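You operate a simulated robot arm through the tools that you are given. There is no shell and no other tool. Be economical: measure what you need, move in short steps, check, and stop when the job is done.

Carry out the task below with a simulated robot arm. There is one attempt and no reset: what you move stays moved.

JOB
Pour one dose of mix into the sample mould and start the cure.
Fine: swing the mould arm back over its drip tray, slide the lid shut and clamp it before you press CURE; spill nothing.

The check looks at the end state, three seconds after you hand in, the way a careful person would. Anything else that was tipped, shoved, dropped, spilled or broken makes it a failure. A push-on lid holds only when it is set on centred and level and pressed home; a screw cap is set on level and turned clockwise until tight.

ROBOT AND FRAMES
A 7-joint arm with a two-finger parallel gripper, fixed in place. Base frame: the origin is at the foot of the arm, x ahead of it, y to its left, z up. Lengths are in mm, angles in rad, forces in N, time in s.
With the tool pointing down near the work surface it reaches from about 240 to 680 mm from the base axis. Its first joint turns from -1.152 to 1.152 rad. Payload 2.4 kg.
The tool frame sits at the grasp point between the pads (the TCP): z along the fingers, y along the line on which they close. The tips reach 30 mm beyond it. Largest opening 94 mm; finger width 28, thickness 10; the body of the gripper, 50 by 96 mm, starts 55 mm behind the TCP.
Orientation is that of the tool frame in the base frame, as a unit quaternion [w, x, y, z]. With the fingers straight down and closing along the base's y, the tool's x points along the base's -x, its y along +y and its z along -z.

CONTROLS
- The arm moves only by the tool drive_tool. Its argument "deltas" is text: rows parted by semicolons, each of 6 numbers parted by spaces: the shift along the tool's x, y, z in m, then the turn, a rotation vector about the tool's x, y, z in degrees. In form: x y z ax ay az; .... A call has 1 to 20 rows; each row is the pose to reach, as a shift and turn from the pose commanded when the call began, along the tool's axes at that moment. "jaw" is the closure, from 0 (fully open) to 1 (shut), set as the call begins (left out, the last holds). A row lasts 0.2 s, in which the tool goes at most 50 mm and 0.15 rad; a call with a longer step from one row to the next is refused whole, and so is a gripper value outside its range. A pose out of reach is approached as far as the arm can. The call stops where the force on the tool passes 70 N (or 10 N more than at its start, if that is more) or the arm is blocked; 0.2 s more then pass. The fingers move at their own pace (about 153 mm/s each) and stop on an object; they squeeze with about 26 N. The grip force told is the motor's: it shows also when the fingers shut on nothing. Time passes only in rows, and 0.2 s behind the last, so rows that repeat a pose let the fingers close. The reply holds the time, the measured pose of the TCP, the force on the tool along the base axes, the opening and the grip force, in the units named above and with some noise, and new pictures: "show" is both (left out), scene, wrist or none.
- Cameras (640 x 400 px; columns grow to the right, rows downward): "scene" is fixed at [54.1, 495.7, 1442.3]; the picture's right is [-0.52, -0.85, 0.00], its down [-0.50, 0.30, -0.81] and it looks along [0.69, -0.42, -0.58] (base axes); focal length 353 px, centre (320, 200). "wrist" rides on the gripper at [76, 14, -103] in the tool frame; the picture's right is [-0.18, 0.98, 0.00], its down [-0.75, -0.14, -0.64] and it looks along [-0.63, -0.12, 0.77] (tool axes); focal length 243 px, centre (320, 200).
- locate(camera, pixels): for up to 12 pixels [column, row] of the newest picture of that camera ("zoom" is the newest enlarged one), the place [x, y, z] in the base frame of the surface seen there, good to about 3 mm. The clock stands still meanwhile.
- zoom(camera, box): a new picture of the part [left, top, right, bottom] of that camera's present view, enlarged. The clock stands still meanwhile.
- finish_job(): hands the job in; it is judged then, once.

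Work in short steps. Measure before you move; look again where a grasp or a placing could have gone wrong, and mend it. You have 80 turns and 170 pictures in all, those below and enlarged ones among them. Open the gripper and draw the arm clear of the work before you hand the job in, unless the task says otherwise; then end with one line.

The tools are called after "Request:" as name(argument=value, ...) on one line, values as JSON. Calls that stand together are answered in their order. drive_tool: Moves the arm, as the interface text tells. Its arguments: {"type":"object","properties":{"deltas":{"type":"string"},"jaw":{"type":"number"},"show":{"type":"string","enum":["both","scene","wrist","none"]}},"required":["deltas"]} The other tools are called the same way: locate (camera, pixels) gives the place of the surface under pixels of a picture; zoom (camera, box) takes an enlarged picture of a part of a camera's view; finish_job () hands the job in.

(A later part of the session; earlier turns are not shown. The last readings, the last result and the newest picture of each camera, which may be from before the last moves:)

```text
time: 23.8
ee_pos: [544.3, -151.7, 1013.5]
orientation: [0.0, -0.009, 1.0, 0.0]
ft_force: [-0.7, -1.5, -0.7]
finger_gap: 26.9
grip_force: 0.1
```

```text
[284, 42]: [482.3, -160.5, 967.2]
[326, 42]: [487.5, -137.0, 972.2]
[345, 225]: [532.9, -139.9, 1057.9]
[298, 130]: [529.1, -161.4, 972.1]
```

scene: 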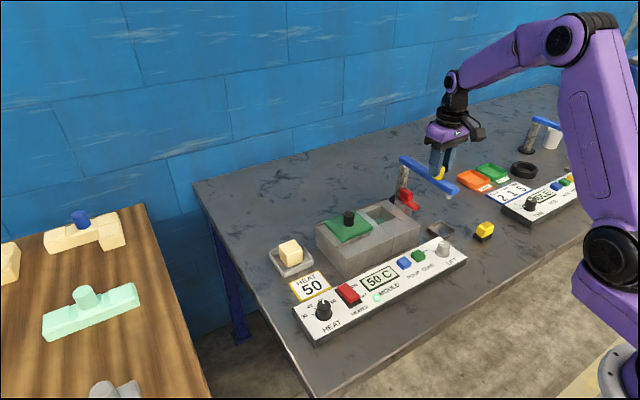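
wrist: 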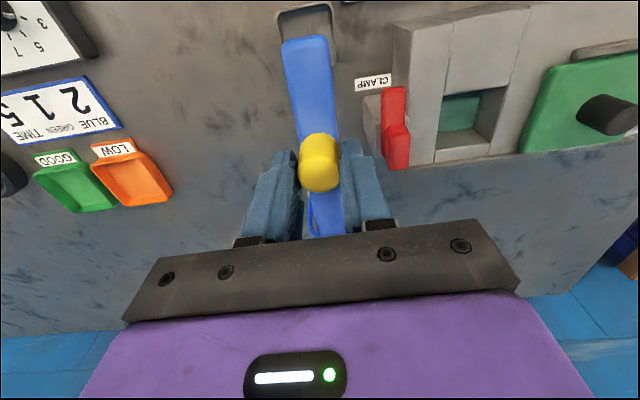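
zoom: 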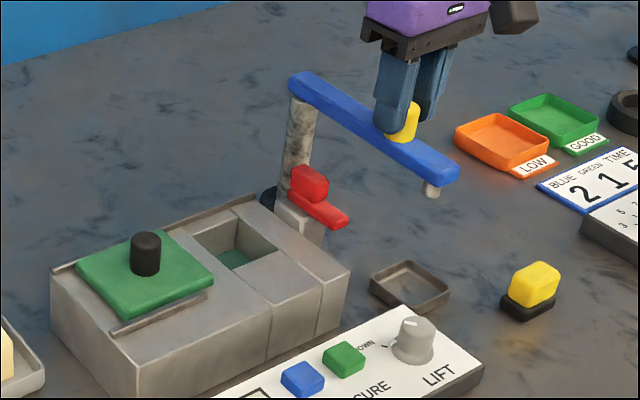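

Nozzle (≈497,−147) is over the tray (centre 496,−149). Lift off and go above the lid knob.

Request:
drive_tool(deltas="0 0 -0.03 0 0 0; 0 0 -0.065 0 0 0; 0 0 -0.1 0 0 0.5; -0.006 0.04 -0.1 0 0 1; -0.012 0.08 -0.1 0 0 1; -0.018 0.12 -0.1 0 0 1; -0.024 0.16 -0.1 0 0 1; -0.030 0.2 -0.08 0 0 1; -0.033 0.242 -0.05 0 0 1; -0.033 0.242 -0.05 0 0 1")

Request:
zoom(camera="scene", box=[300, 150, 460, 290])

Request:
zoom(camera="wrist", box=[140, 20, 460, 220])

```text
refused: row 9 steps farther than a row can; nothing moved
```

```text
2.86 times, centred on (380, 220) of scene
```

zoom: 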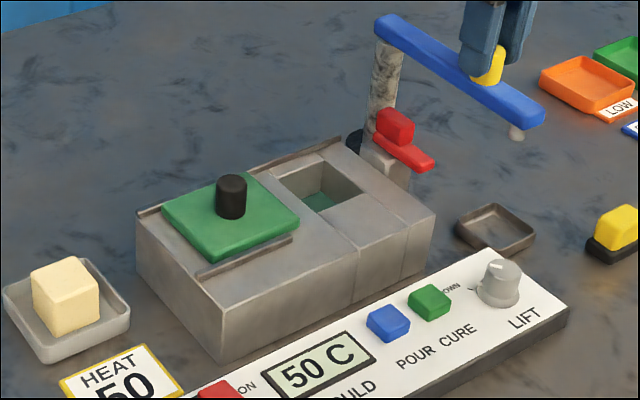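

```text
2.00 times, centred on (300, 120) of wrist
```

zoom: 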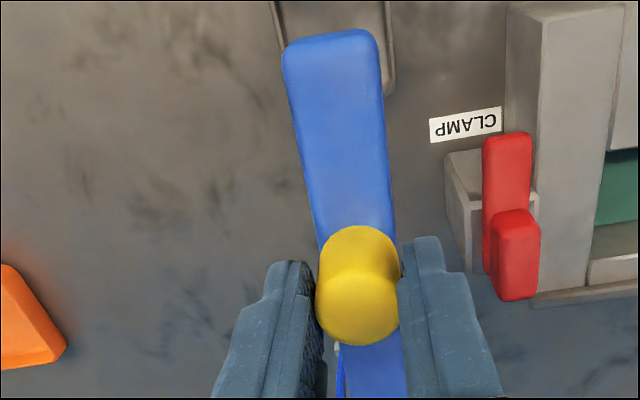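

Step too long; resend with smaller steps.

Request:
drive_tool(deltas="0 0 -0.03 0 0 0; 0 0 -0.065 0 0 0; 0 0 -0.1 0 0 0.5; -0.006 0.04 -0.1 0 0 1; -0.012 0.08 -0.1 0 0 1; -0.018 0.12 -0.1 0 0 1; -0.024 0.16 -0.1 0 0 1; -0.030 0.2 -0.09 0 0 1; -0.033 0.238 -0.07 0 0 1; -0.033 0.242 -0.05 0 0 1; -0.033 0.242 -0.05 0 0 1")

Request:
zoom(camera="scene", box=[300, 150, 460, 290])

Request:
zoom(camera="wrist", box=[140, 20, 460, 220])

```text
time: 26.2
ee_pos: [573.6, 94.3, 1061.4]
orientation: [0.0, 0.0, 1.0, 0.0]
ft_force: [0.7, -0.2, -1.3]
finger_gap: 26.3
grip_force: 0.0
```

scene: 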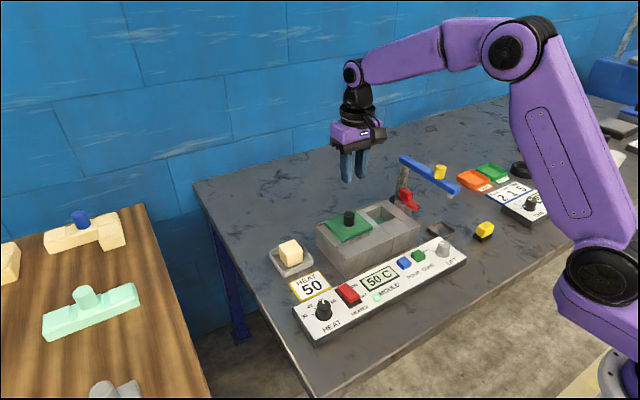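
wrist: 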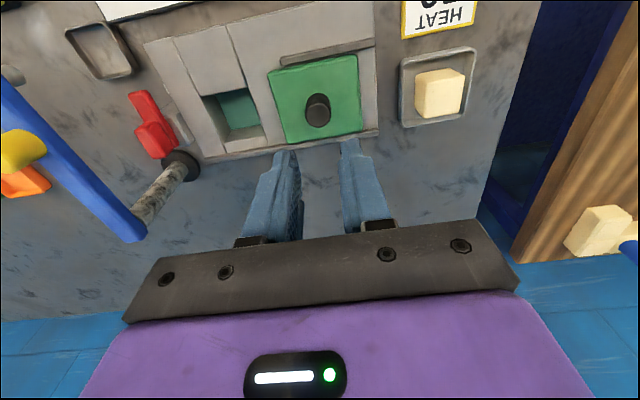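

```text
2.86 times, centred on (380, 220) of scene
```

zoom: 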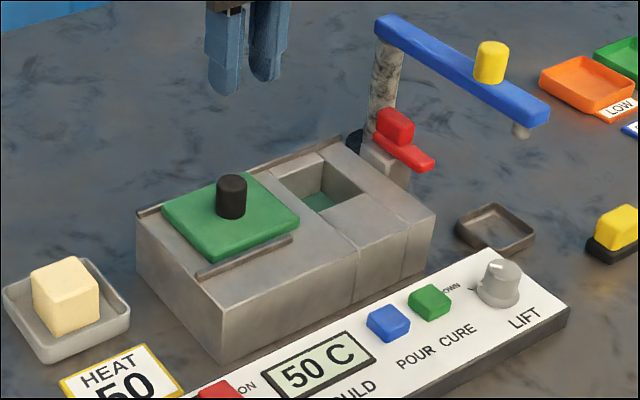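

```text
2.00 times, centred on (300, 120) of wrist
```

zoom: 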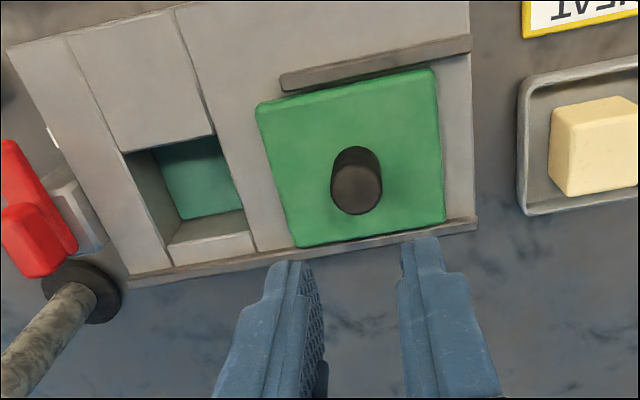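

Measure knob top and lid/rim edges in the wrist zoom.

Request:
locate(camera="zoom", pixels=[[357, 188], [335, 188], [380, 188], [357, 210], [357, 172], [265, 110], [295, 238], [436, 80], [438, 215], [290, 175], [125, 150], [165, 240]])

```text
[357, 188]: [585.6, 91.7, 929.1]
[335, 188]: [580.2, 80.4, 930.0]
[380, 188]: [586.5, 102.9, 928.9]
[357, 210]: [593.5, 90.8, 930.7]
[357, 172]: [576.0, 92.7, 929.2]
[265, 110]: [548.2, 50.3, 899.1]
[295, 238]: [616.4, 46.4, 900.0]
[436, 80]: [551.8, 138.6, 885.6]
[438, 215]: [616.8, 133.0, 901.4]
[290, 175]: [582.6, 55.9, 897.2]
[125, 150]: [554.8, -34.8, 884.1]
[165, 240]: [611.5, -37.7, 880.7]
```

Knob at (583,91), top 929; lid spans y 48–137 (top 899). Descend around the knob to TCP z≈937.

Request:
drive_tool(deltas="-0.009 -0.002 0.04 0 0 0; -0.009 -0.002 0.08 0 0 0; -0.009 -0.002 0.11 0 0 0; -0.009 -0.002 0.125 0 0 0; -0.009 -0.002 0.125 0 0 0", jaw=0.6)

Request:
zoom(camera="scene", box=[300, 150, 460, 290])

```text
time: 27.4
ee_pos: [580.3, 89.9, 937.5]
orientation: [0.0, 0.0, 1.0, 0.0]
ft_force: [0.1, -0.2, 0.0]
finger_gap: 37.5
grip_force: 0.0
```

scene: 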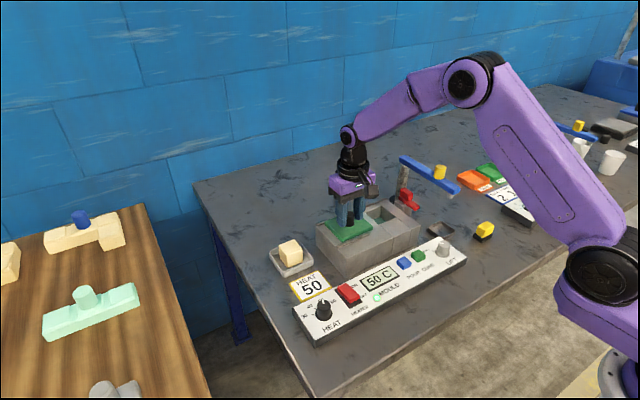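
wrist: 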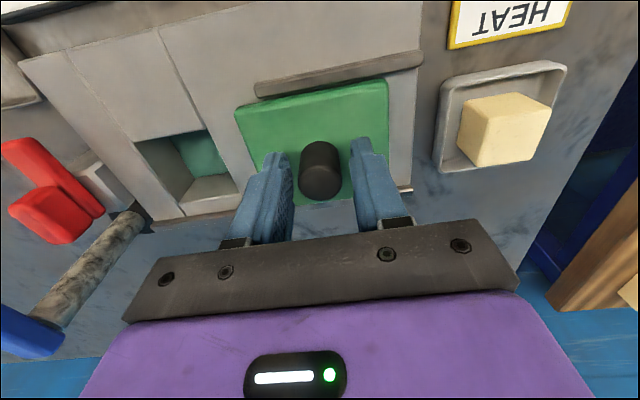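

```text
2.86 times, centred on (380, 220) of scene
```

zoom: 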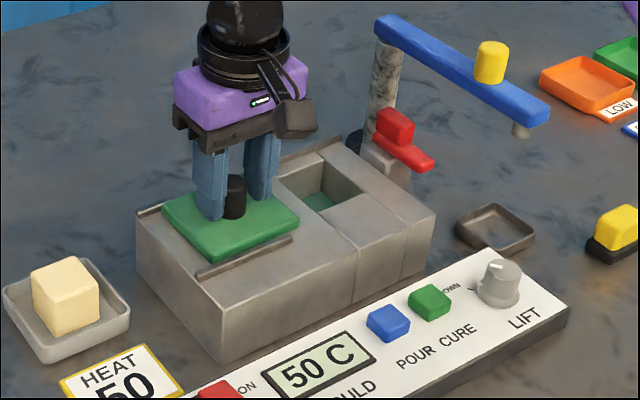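

Knob is between the fingers. Close the cage and slide toward −y (85 mm first), slowly.

Request:
drive_tool(deltas="0 0 0 0 0 0; 0 -0.01 0 0 0 0; 0 -0.022 0 0 0 0; 0 -0.034 0 0 0 0; 0 -0.046 0 0 0 0; 0 -0.058 0 0 0 0; 0 -0.070 0 0 0 0; 0 -0.080 0 0 0 0; 0 -0.085 0 0 0 0; 0 -0.085 0 0 0 0", jaw=0.72)

Request:
zoom(camera="scene", box=[300, 150, 460, 290])

```text
time: 29.6
ee_pos: [583.7, 3.6, 940.3]
orientation: [0.0, 0.0, 1.0, 0.001]
ft_force: [-0.5, 0.7, 0.0]
finger_gap: 26.2
grip_force: 0.1
```

scene: 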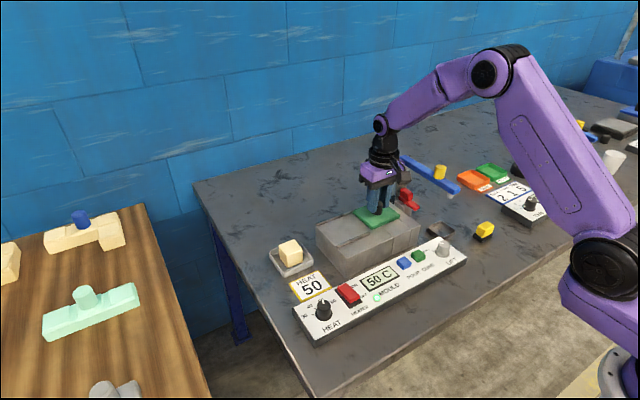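
wrist: 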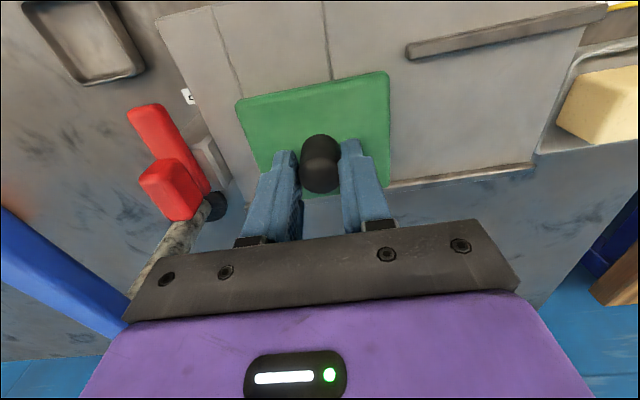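

```text
2.86 times, centred on (380, 220) of scene
```

zoom: 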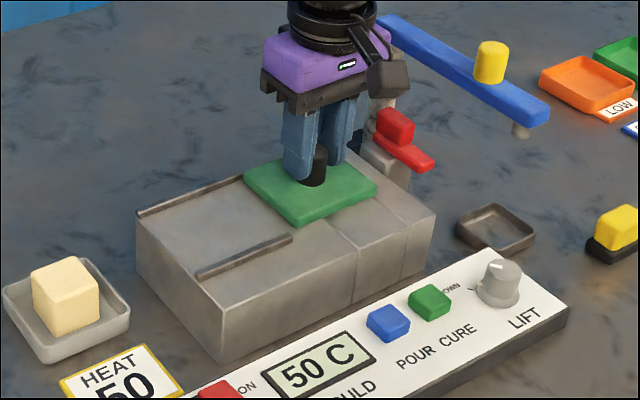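

Lid slides freely. Continue in small steps toward knob y≈−9, watching force for a stop.

Request:
drive_tool(deltas="0 -0.004 0 0 0 0; 0 -0.008 0 0 0 0; 0 -0.011 0 0 0 0; 0 -0.013 0 0 0 0")

Request:
locate(camera="wrist", pixels=[[320, 150], [245, 110], [262, 165], [385, 85], [388, 170], [237, 103], [270, 120]])

Request:
zoom(camera="wrist", box=[100, 20, 420, 220])

```text
time: 30.6
ee_pos: [582.5, -9.1, 938.9]
orientation: [0.0, 0.0, 1.0, 0.0]
ft_force: [0.3, -0.1, -0.4]
finger_gap: 26.5
grip_force: 0.1
```

scene: 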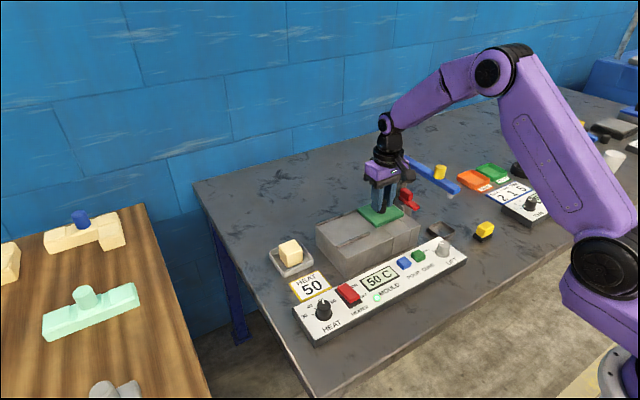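
wrist: 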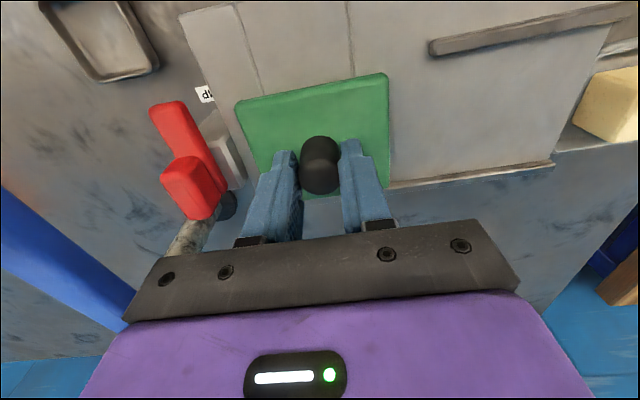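

```text
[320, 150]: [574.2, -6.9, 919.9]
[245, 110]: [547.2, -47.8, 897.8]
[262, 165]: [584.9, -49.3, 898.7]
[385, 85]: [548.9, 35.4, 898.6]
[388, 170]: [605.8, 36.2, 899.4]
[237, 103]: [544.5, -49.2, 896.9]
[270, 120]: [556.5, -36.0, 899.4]
```

```text
2.00 times, centred on (260, 120) of wrist
```

zoom: 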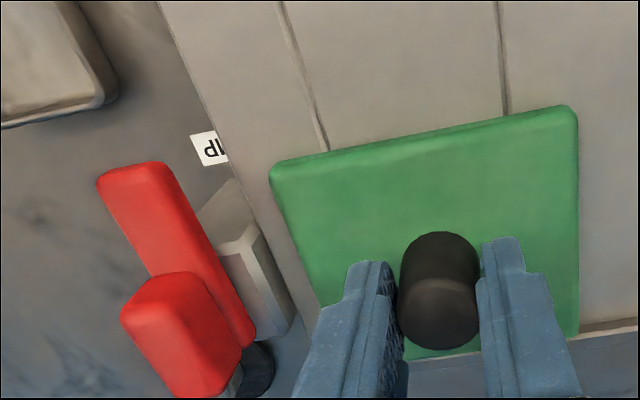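

Lid covers the cavity (y −50..37 vs opening −37..20). Nudge 3 mm more and check for an end stop.

Request:
drive_tool(deltas="0 -0.0015 0 0 0 0; 0 -0.003 0 0 0 0; 0 -0.003 0 0 0 0", show="none")

```text
time: 31.4
ee_pos: [581.7, -10.5, 939.1]
orientation: [0.0, 0.0, 1.0, 0.0]
ft_force: [0.4, 2.6, 0.2]
finger_gap: 27.6
grip_force: 1.0
```

Slight resistance (2.6 N). Push 2 mm more to confirm it is the stop.

Request:
drive_tool(deltas="0 -0.001 0 0 0 0; 0 -0.002 0 0 0 0; 0 -0.002 0 0 0 0", show="wrist")

Request:
locate(camera="wrist", pixels=[[245, 110], [262, 165], [385, 85], [388, 170]])

```text
time: 32.2
ee_pos: [582.7, -10.9, 938.5]
orientation: [-0.001, 0.0, 1.0, 0.001]
ft_force: [-1.5, 7.7, -2.7]
finger_gap: 30.4
grip_force: 3.6
```

wrist: 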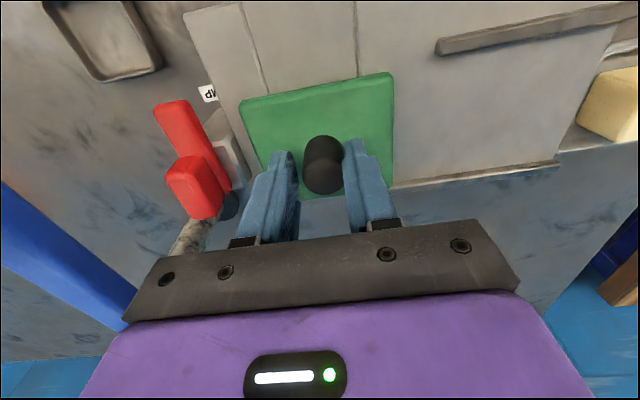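

```text
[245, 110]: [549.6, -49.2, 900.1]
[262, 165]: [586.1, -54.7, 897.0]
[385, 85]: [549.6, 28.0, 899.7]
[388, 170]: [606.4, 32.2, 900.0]
```

Stop reached (7.7 N, lid no longer moving): lid is shut. Open a bit, lift, and inspect the clamp.

Request:
drive_tool(deltas="0 0.003 0 0 0 0; 0 0.003 -0.03 0 0 0; 0 0.003 -0.07 0 0 0; 0 0.003 -0.11 0 0 0; 0.04 -0.02 -0.15 0 0 0; 0.08 -0.04 -0.15 0 0 0; 0.08 -0.04 -0.15 0 0 0", jaw=0.55)

Request:
zoom(camera="scene", box=[360, 160, 460, 250])

Request:
zoom(camera="wrist", box=[180, 80, 380, 205])

```text
refused: row 5 steps farther than a row can; nothing moved
```

```text
4.44 times, centred on (410, 205) of scene
```

zoom: 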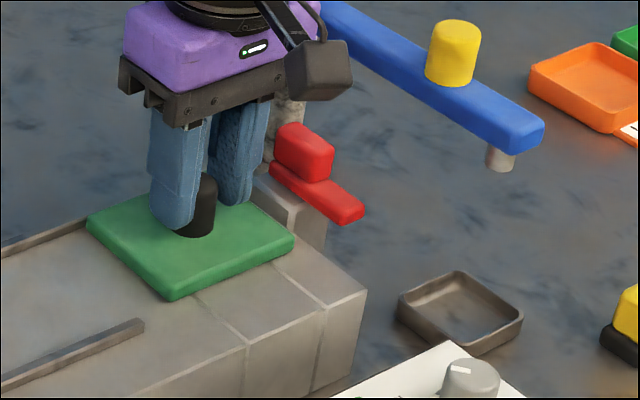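

```text
3.20 times, centred on (280, 142) of wrist
```

zoom: 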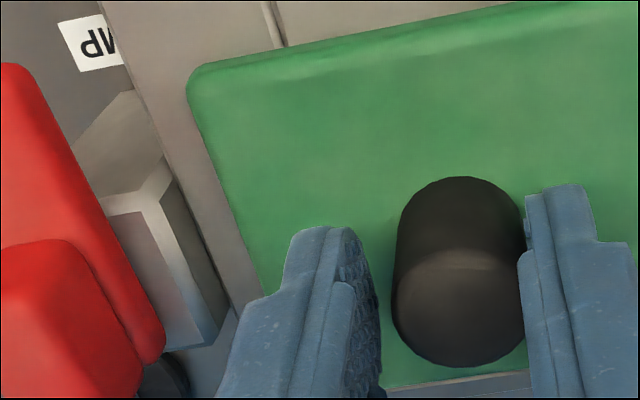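

Resend with shorter steps.

Request:
drive_tool(deltas="0 0.003 0 0 0 0; 0 0.003 -0.03 0 0 0; 0 0.003 -0.07 0 0 0; 0 0.003 -0.11 0 0 0; 0.03 -0.02 -0.13 0 0 0; 0.06 -0.04 -0.15 0 0 0; 0.06 -0.04 -0.15 0 0 0", jaw=0.55)

Request:
zoom(camera="scene", box=[360, 160, 460, 250])

Request:
zoom(camera="wrist", box=[180, 60, 380, 185])

```text
time: 33.8
ee_pos: [525.6, -53.5, 1087.9]
orientation: [0.0, 0.001, 1.0, 0.0]
ft_force: [-0.3, -0.1, -0.4]
finger_gap: 42.4
grip_force: 0.1
```

scene: 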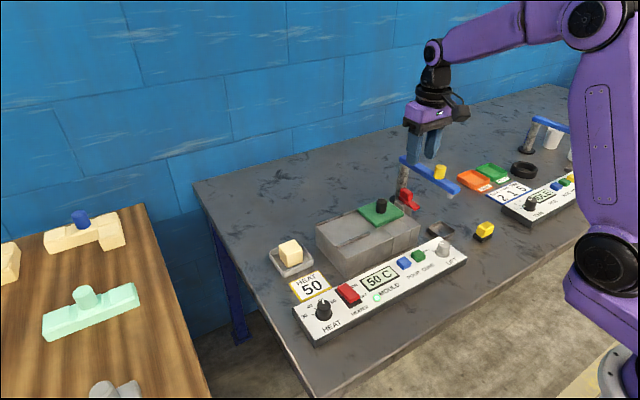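
wrist: 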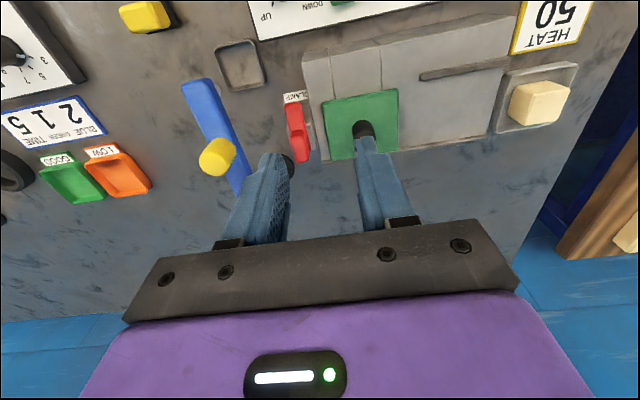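

```text
4.44 times, centred on (410, 205) of scene
```

zoom: 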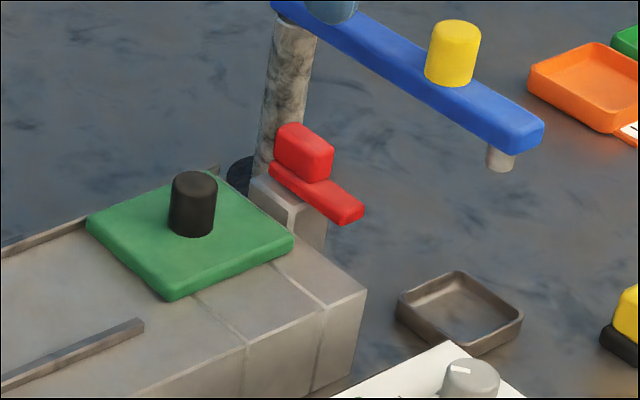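

```text
3.20 times, centred on (280, 122) of wrist
```

zoom: 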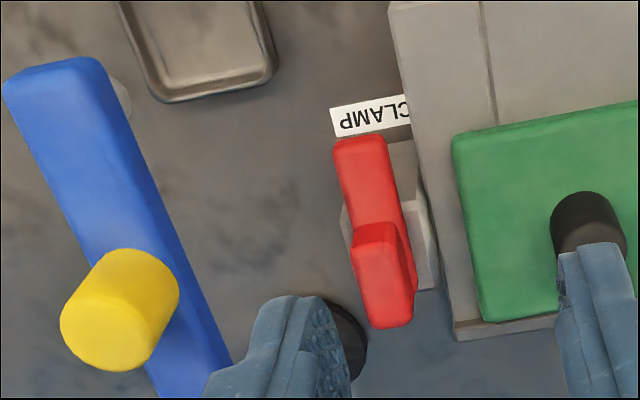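

Measure lever and its base.

Request:
locate(camera="zoom", pixels=[[355, 145], [345, 150], [378, 145], [378, 190], [372, 232], [360, 245], [395, 240], [385, 300], [412, 290], [425, 260], [405, 160], [358, 215]])

Request:
locate(camera="scene", pixels=[[404, 187], [408, 194], [400, 191], [402, 199], [412, 206], [417, 209], [405, 205], [403, 212], [395, 203], [397, 207], [410, 218]])

```text
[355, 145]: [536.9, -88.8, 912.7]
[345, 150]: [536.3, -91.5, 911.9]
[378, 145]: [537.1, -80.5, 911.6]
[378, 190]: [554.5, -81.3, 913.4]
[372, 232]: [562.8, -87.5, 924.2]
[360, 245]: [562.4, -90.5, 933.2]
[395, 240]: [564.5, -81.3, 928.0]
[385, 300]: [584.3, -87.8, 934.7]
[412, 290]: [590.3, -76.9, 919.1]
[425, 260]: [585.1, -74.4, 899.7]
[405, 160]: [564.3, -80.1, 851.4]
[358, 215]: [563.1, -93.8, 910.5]
```

```text
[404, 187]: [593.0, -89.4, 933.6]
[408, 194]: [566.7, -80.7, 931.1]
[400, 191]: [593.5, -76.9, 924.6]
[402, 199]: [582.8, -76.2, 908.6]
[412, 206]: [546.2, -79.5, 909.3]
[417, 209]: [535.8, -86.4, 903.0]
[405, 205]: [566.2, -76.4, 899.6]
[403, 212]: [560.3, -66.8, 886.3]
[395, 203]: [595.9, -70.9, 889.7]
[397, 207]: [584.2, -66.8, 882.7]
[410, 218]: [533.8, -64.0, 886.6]
```

Pivot appears to be under the grip block (≈580,−86); bar's long end at x≈532 should swing 90° to +y over the lid. I'll grip the block (x 564–596, y −94..−78, top 935) and twist. First go above.

Request:
drive_tool(deltas="-0.027 -0.017 0 0 0 0; -0.054 -0.033 0.02 0 0 0; -0.054 -0.033 0.05 0 0 0; -0.054 -0.033 0.07 0 0 0; -0.054 -0.033 0.07 0 0 0", jaw=0.6)

Request:
zoom(camera="wrist", box=[220, 60, 420, 185])

Request:
zoom(camera="scene", box=[350, 120, 470, 230])

```text
time: 35.0
ee_pos: [577.7, -85.1, 1017.1]
orientation: [0.0, 0.0, 1.0, 0.0]
ft_force: [-0.7, -1.0, 0.0]
finger_gap: 37.8
grip_force: 0.0
```

scene: 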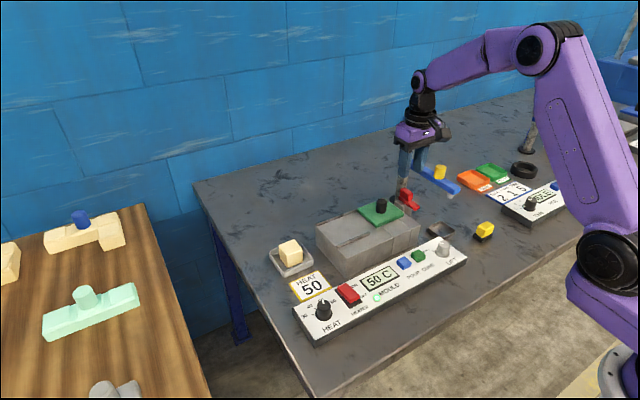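
wrist: 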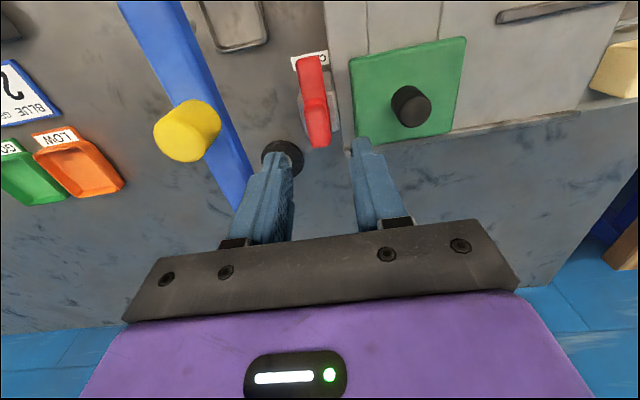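

```text
3.20 times, centred on (320, 122) of wrist
```

zoom: 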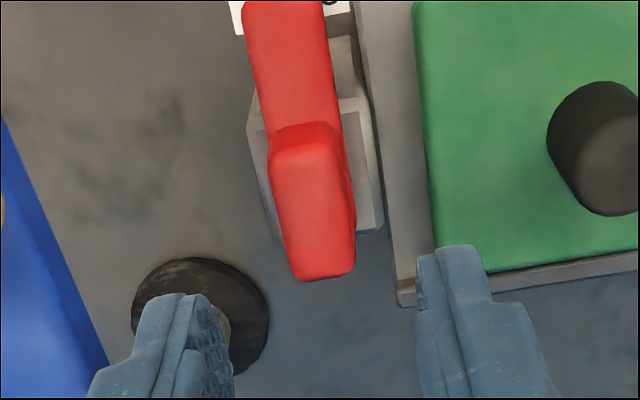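

```text
3.64 times, centred on (410, 175) of scene
```

zoom: 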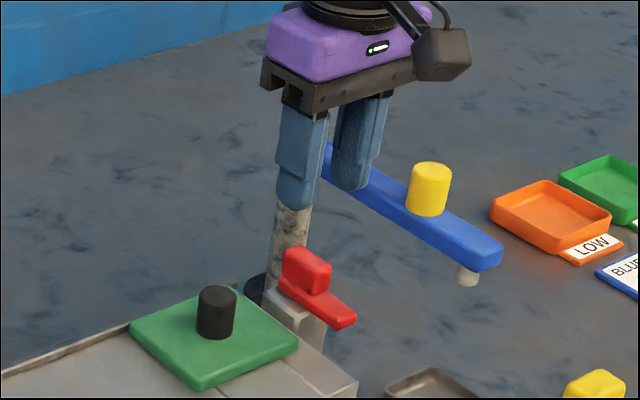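

Aligned. Descend 70 mm (tips just above the bar), then close on the block.

Request:
drive_tool(deltas="-0.002 -0.001 0.03 0 0 0; -0.002 -0.001 0.055 0 0 0; -0.002 -0.001 0.07 0 0 0; -0.002 -0.001 0.07 0 0 0")

Request:
zoom(camera="scene", box=[350, 120, 470, 230])

```text
time: 36.0
ee_pos: [576.7, -86.7, 948.6]
orientation: [0.0, 0.0, 1.0, 0.0]
ft_force: [0.0, -0.8, 0.6]
finger_gap: 37.9
grip_force: 0.1
```

scene: 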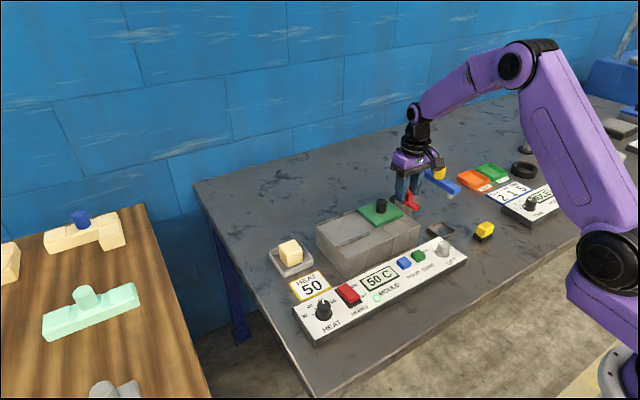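
wrist: 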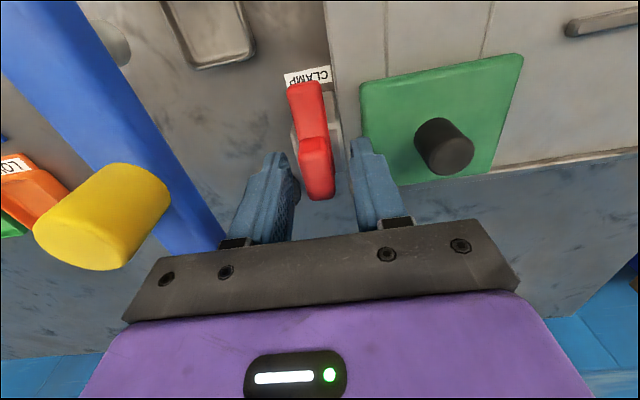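

```text
3.64 times, centred on (410, 175) of scene
```

zoom: 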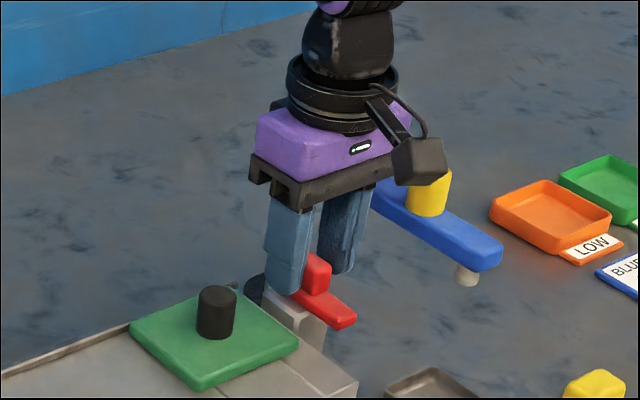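

Block is between the fingers. Close and twist 16° as a test, reading force.

Request:
drive_tool(deltas="0 0 0 0 0 0; 0 0 0 0 0 0; 0 0 0 0 0 5; 0 0 0 0 0 10; 0 0 0 0 0 16; 0 0 0 0 0 16", jaw=1)

Request:
zoom(camera="scene", box=[350, 120, 470, 230])

```text
time: 37.4
ee_pos: [576.8, -85.6, 948.4]
orientation: [-0.001, 0.139, 0.99, 0.001]
ft_force: [0.7, -4.0, -11.4]
finger_gap: 17.5
grip_force: 44.8
```

scene: 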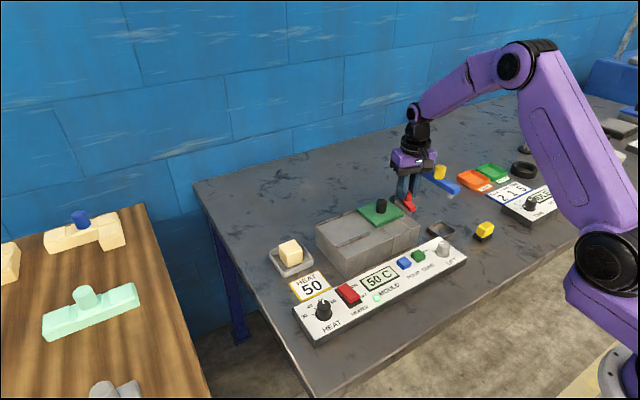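
wrist: 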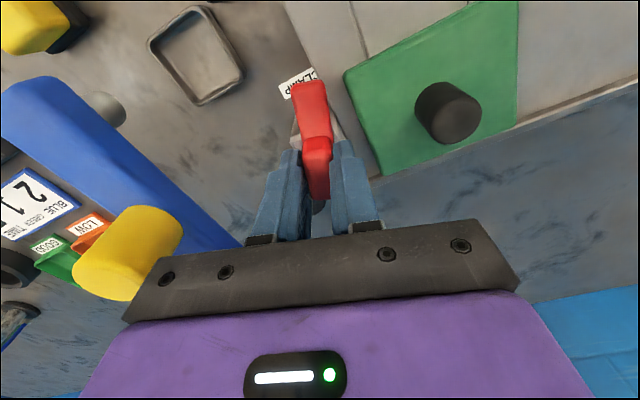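

```text
3.64 times, centred on (410, 175) of scene
```

zoom: 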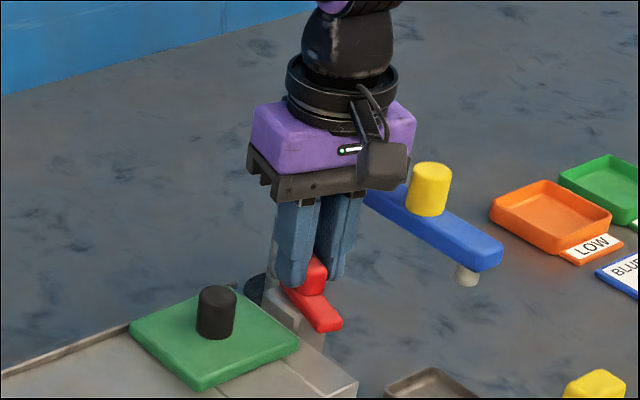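

The lever turns with the gripper. Continue 36° more.

Request:
drive_tool(deltas="0 0 0 0 0 6; 0 0 0 0 0 12; 0 0 0 0 0 18; 0 0 0 0 0 24; 0 0 0 0 0 30; 0 0 0 0 0 36; 0 0 0 0 0 36")

Request:
zoom(camera="scene", box=[350, 120, 470, 230])

```text
time: 39.0
ee_pos: [580.0, -81.2, 948.3]
orientation: [0.001, 0.437, 0.899, 0.001]
ft_force: [12.3, 21.9, -20.4]
finger_gap: 17.9
grip_force: 45.2
```

scene: 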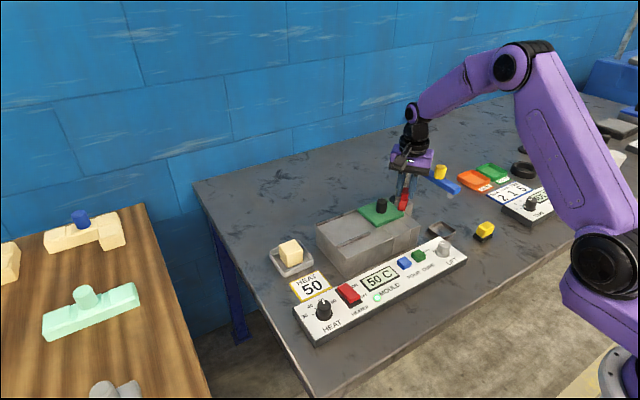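
wrist: 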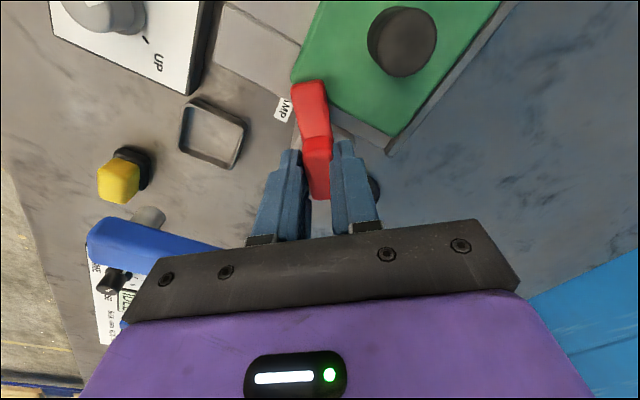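

```text
3.64 times, centred on (410, 175) of scene
```

zoom: 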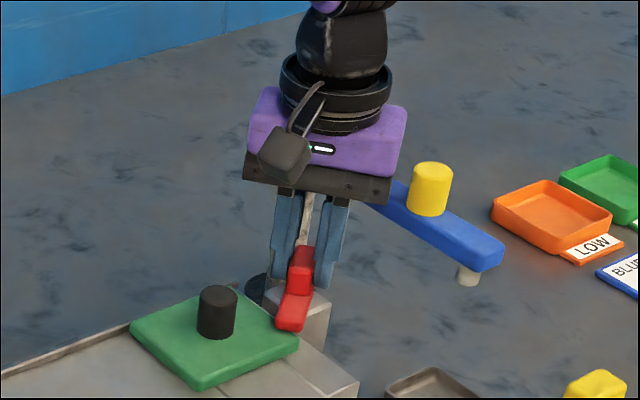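

Side force built up (12, 22 N), so my axis is off the pivot. Release the grip to relax, and measure the block.

Request:
drive_tool(deltas="0 0 0 0 0 36; 0 0 0 0 0 36", jaw=0.65)

Request:
zoom(camera="wrist", box=[240, 60, 400, 220])

```text
refused: row 1 steps farther than a row can; nothing moved
```

```text
2.50 times, centred on (320, 140) of wrist
```

zoom: 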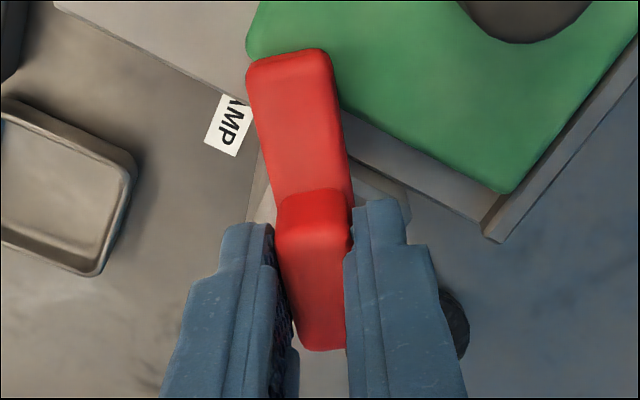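

Bar now overlies the lid corner. Release grip without moving.

Request:
drive_tool(deltas="0 0 0 0 0 0; 0 0 0 0 0 0", jaw=0.65)

Request:
zoom(camera="wrist", box=[240, 60, 400, 220])

Request:
locate(camera="wrist", pixels=[[314, 140], [322, 160], [320, 185], [310, 155], [327, 150], [300, 88], [318, 85], [312, 110]])

```text
time: 39.6
ee_pos: [577.9, -86.3, 948.5]
orientation: [0.002, 0.439, 0.898, -0.001]
ft_force: [-0.6, -0.8, -0.4]
finger_gap: 32.9
grip_force: 0.1
```

scene: 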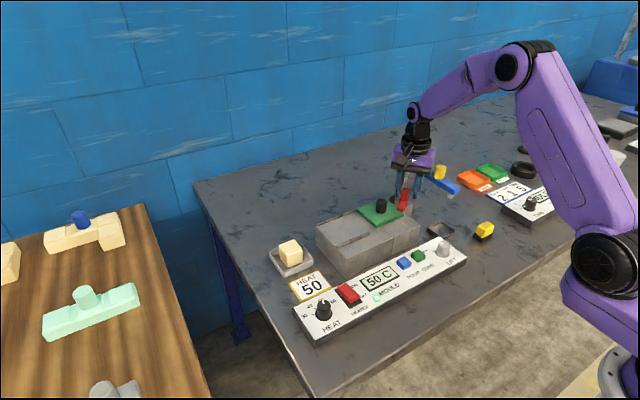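
wrist: 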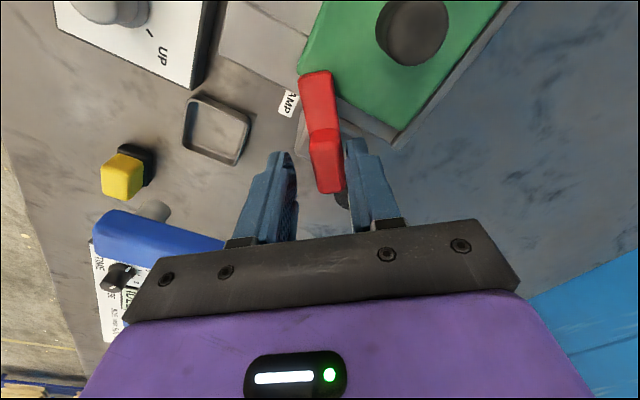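

```text
2.50 times, centred on (320, 140) of wrist
```

zoom: 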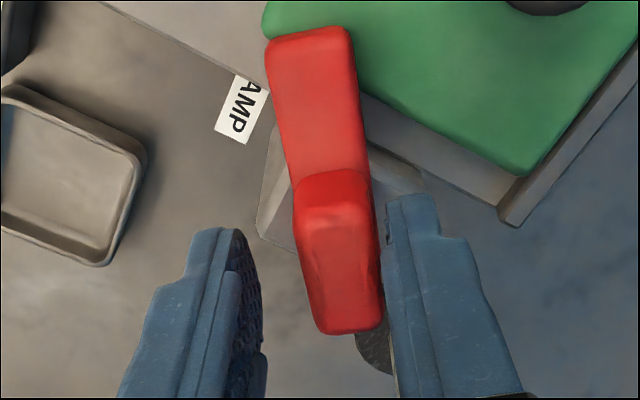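

```text
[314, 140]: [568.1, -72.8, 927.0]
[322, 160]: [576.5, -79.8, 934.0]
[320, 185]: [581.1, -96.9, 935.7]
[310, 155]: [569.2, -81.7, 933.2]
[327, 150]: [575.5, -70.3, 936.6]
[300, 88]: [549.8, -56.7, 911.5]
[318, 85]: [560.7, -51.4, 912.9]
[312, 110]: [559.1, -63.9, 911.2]
```

The block sits ~5 mm off toward tool +y, so pivot ≈ (584,−85). Recentre, close, and continue twisting 20°.

Request:
drive_tool(deltas="-0.0029 0.0053 0 0 0 0; -0.0029 0.0053 0 0 0 0", show="none")

Request:
drive_tool(deltas="0 0 0 0 0 0; 0 0 0 0 0 0; 0 0 0 0 0 5; 0 0 0 0 0 10; 0 0 0 0 0 15; 0 0 0 0 0 20; 0 0 0 0 0 20", jaw=1)

Request:
zoom(camera="scene", box=[350, 120, 470, 230])

```text
time: 40.2
ee_pos: [584.4, -85.7, 948.8]
orientation: [0.0, 0.438, 0.899, 0.0]
ft_force: [1.2, -0.1, -1.0]
finger_gap: 32.8
grip_force: 0.0
```

```text
time: 41.8
ee_pos: [584.1, -86.9, 948.2]
orientation: [0.0, 0.588, 0.809, -0.001]
ft_force: [-3.7, -8.8, 8.4]
finger_gap: 18.1
grip_force: 44.9
```

scene: 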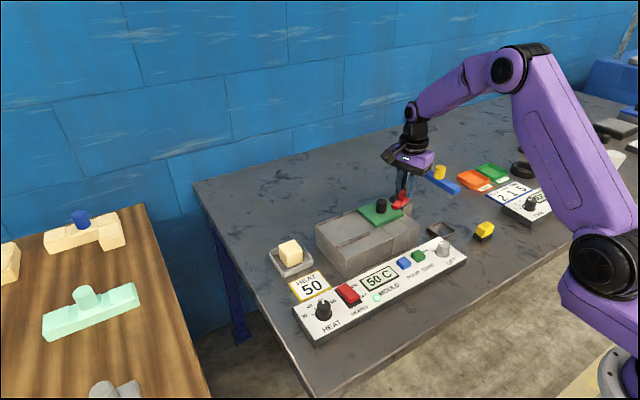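
wrist: 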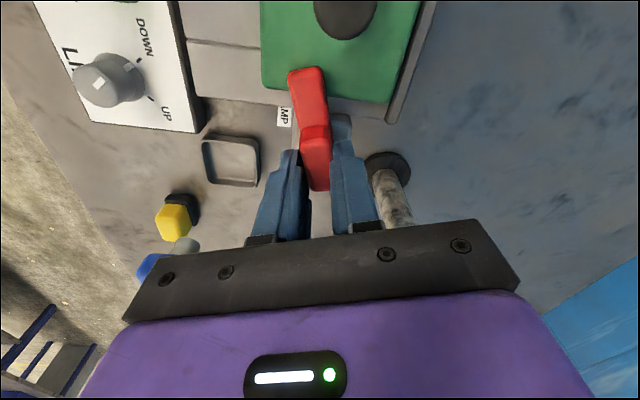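

```text
3.64 times, centred on (410, 175) of scene
```

zoom: 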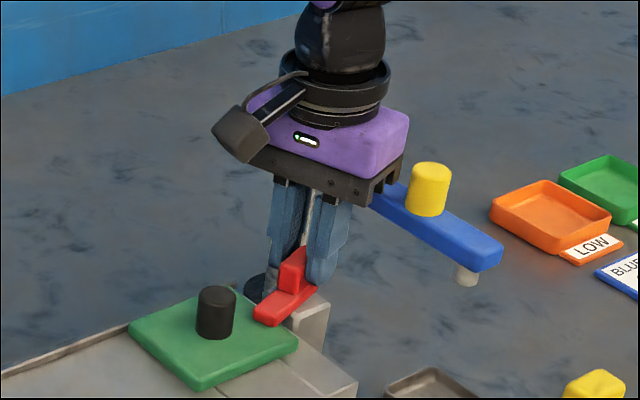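

Lever at ~72° with low forces. Continue to 90°.

Request:
drive_tool(deltas="0 0 0 0 0 5; 0 0 0 0 0 10; 0 0 0 0 0 15; 0 0 0 0 0 18; 0 0 0 0 0 18")

Request:
zoom(camera="scene", box=[350, 120, 470, 230])

```text
time: 43.0
ee_pos: [584.9, -85.9, 948.1]
orientation: [0.001, 0.708, 0.707, 0.001]
ft_force: [-3.0, -10.6, 6.9]
finger_gap: 17.9
grip_force: 45.5
```

scene: 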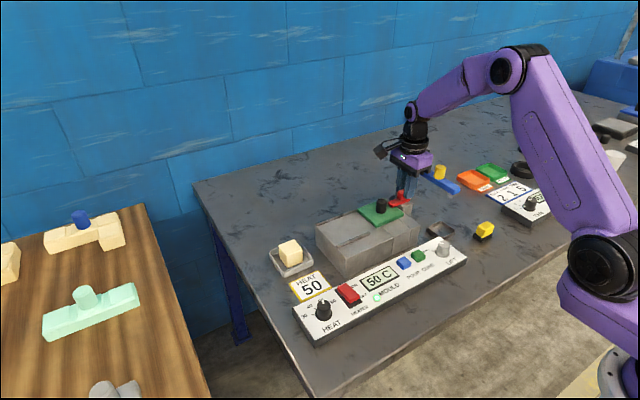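
wrist: 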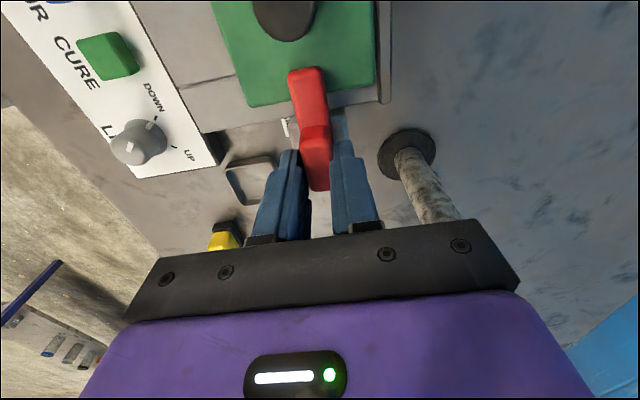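

```text
3.64 times, centred on (410, 175) of scene
```

zoom: 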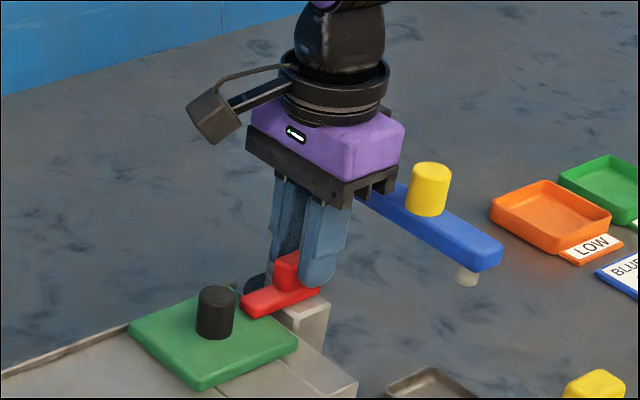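

At 90°; try 5° more to feel for a stop.

Request:
drive_tool(deltas="0 0 0 0 0 3; 0 0 0 0 0 5; 0 0 0 0 0 5", show="none")

Request:
drive_tool(deltas="0 0 0 0 0 0; 0 0 0 0 0 0", jaw=0.6)

Request:
zoom(camera="wrist", box=[220, 20, 420, 220])

```text
time: 43.8
ee_pos: [585.3, -86.6, 948.6]
orientation: [0.001, 0.737, 0.676, 0.0]
ft_force: [3.5, -15.4, 5.9]
finger_gap: 17.9
grip_force: 45.2
```

```text
time: 44.4
ee_pos: [584.7, -85.0, 948.3]
orientation: [0.0, 0.737, 0.676, 0.0]
ft_force: [0.9, 0.7, -0.4]
finger_gap: 37.7
grip_force: 0.0
```

scene: 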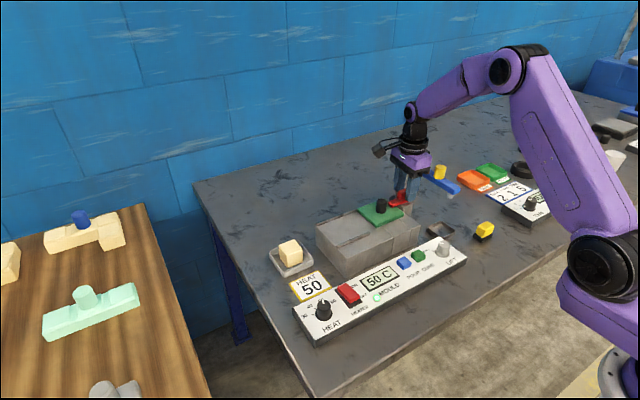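
wrist: 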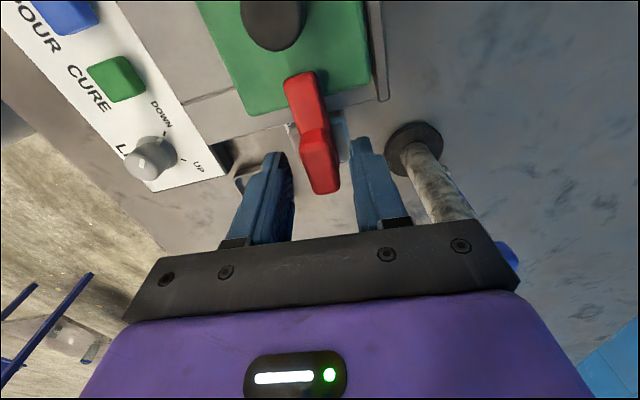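

```text
2.00 times, centred on (320, 120) of wrist
```

zoom: 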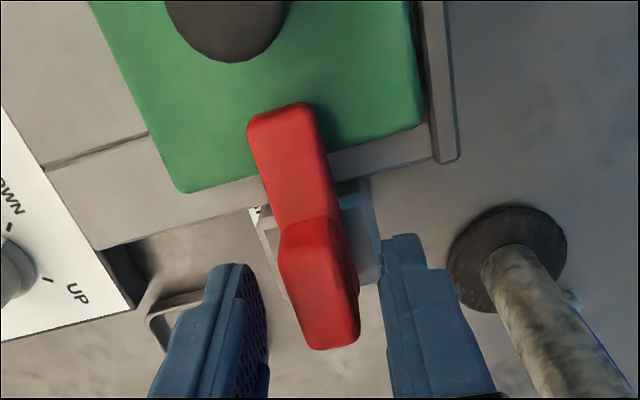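

Check lever's actual direction.

Request:
locate(camera="zoom", pixels=[[283, 118], [293, 200], [262, 150], [316, 145], [308, 240], [330, 335], [285, 250], [340, 250]])

```text
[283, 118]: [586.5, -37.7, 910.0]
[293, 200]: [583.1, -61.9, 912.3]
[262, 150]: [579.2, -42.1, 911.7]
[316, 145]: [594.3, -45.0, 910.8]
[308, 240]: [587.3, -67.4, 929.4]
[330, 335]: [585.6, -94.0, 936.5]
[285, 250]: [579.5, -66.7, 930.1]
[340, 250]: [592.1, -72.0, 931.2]
```

Lever points straight along y over the lid (tip y≈−38). Clamped. Lift straight up, then go over CURE while unrotating.

Request:
drive_tool(deltas="0 0 -0.03 0 0 0; 0 0 -0.07 0 0 0; 0 0 -0.11 0 0 0; 0.005 -0.0122 -0.12 0 0 -8; 0.010 -0.0245 -0.12 0 0 -16; 0.015 -0.0367 -0.12 0 0 -24; 0.020 -0.049 -0.12 0 0 -32; 0.025 -0.061 -0.12 0 0 -40; 0.030 -0.0734 -0.12 0 0 -48; 0.035 -0.0856 -0.12 0 0 -56; 0.040 -0.098 -0.12 0 0 -64; 0.045 -0.110 -0.12 0 0 -72; 0.050 -0.1223 -0.12 0 0 -80; 0.055 -0.1345 -0.12 0 0 -88; 0.0594 -0.1467 -0.12 0 0 -95; 0.0594 -0.1467 -0.12 0 0 -95")

Request:
zoom(camera="scene", box=[340, 140, 480, 270])

```text
time: 47.8
ee_pos: [444.5, -15.1, 1066.9]
orientation: [0.001, -0.001, 1.0, 0.0]
ft_force: [-0.6, 0.2, 0.5]
finger_gap: 37.5
grip_force: 0.0
```

scene: 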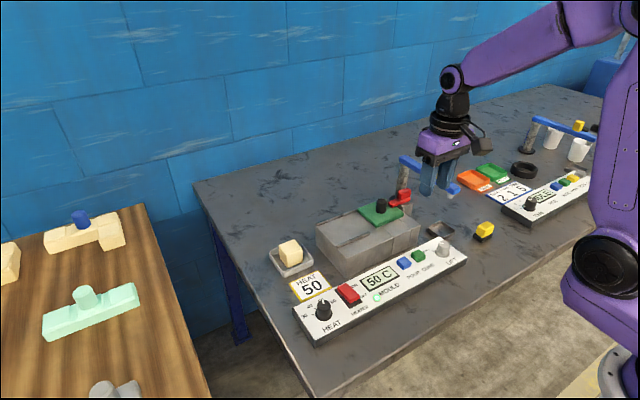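
wrist: 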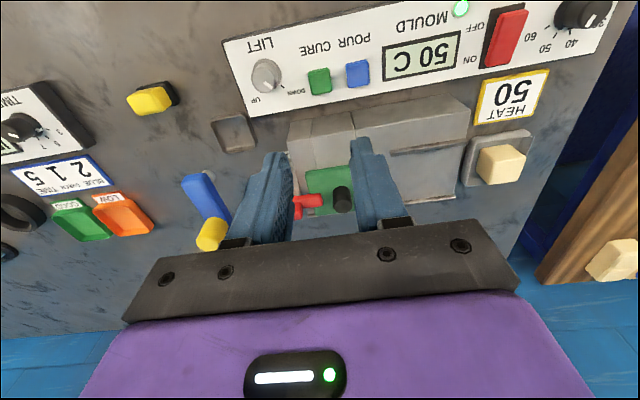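

```text
3.08 times, centred on (410, 205) of scene
```

zoom: 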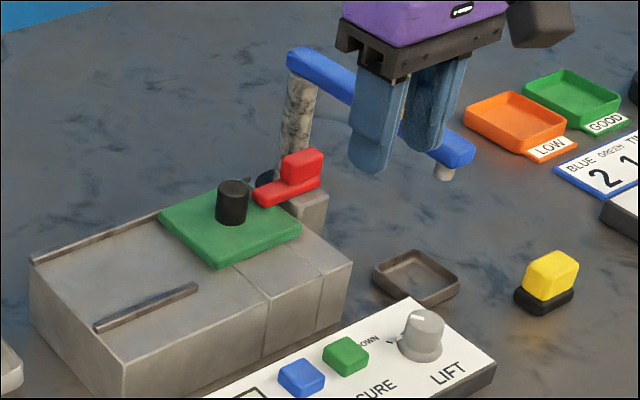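

Clamp is set across the lid. Close jaw and descend above CURE (443,−13,861).

Request:
drive_tool(deltas="0 0.001 0.04 0 0 0; 0 0.001 0.08 0 0 0; 0 0.001 0.12 0 0 0; 0 0.001 0.16 0 0 0; 0 0.001 0.16 0 0 0", jaw=1)

Request:
zoom(camera="scene", box=[360, 180, 480, 290])

```text
time: 49.0
ee_pos: [441.0, -11.9, 909.3]
orientation: [0.0, 0.0, 1.0, 0.0]
ft_force: [0.1, 0.0, 0.6]
finger_gap: 0.2
grip_force: 26.4
```

scene: 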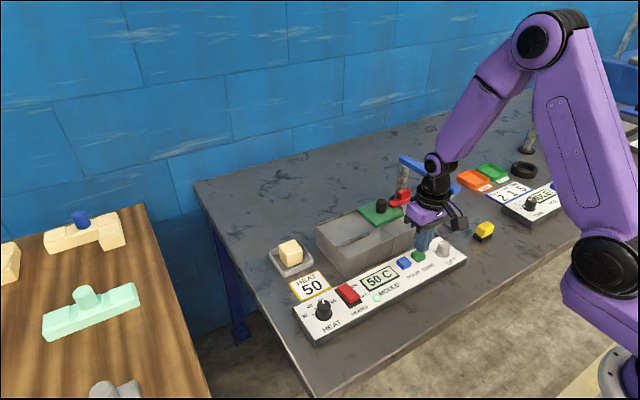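
wrist: 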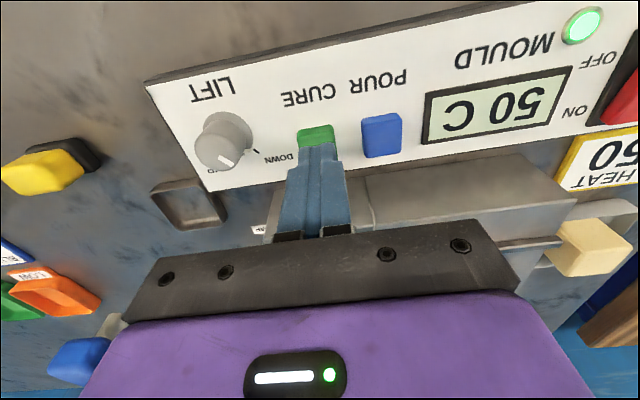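

```text
3.64 times, centred on (420, 235) of scene
```

zoom: 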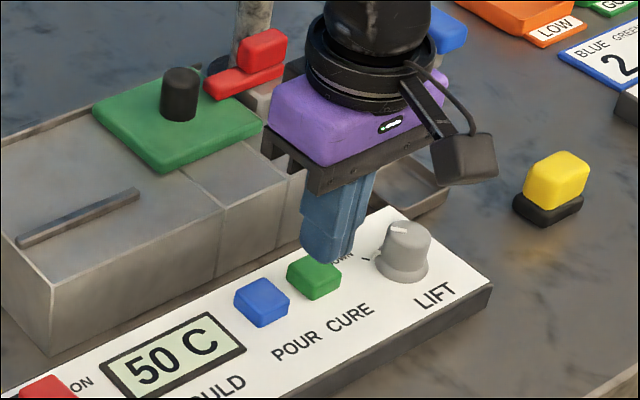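

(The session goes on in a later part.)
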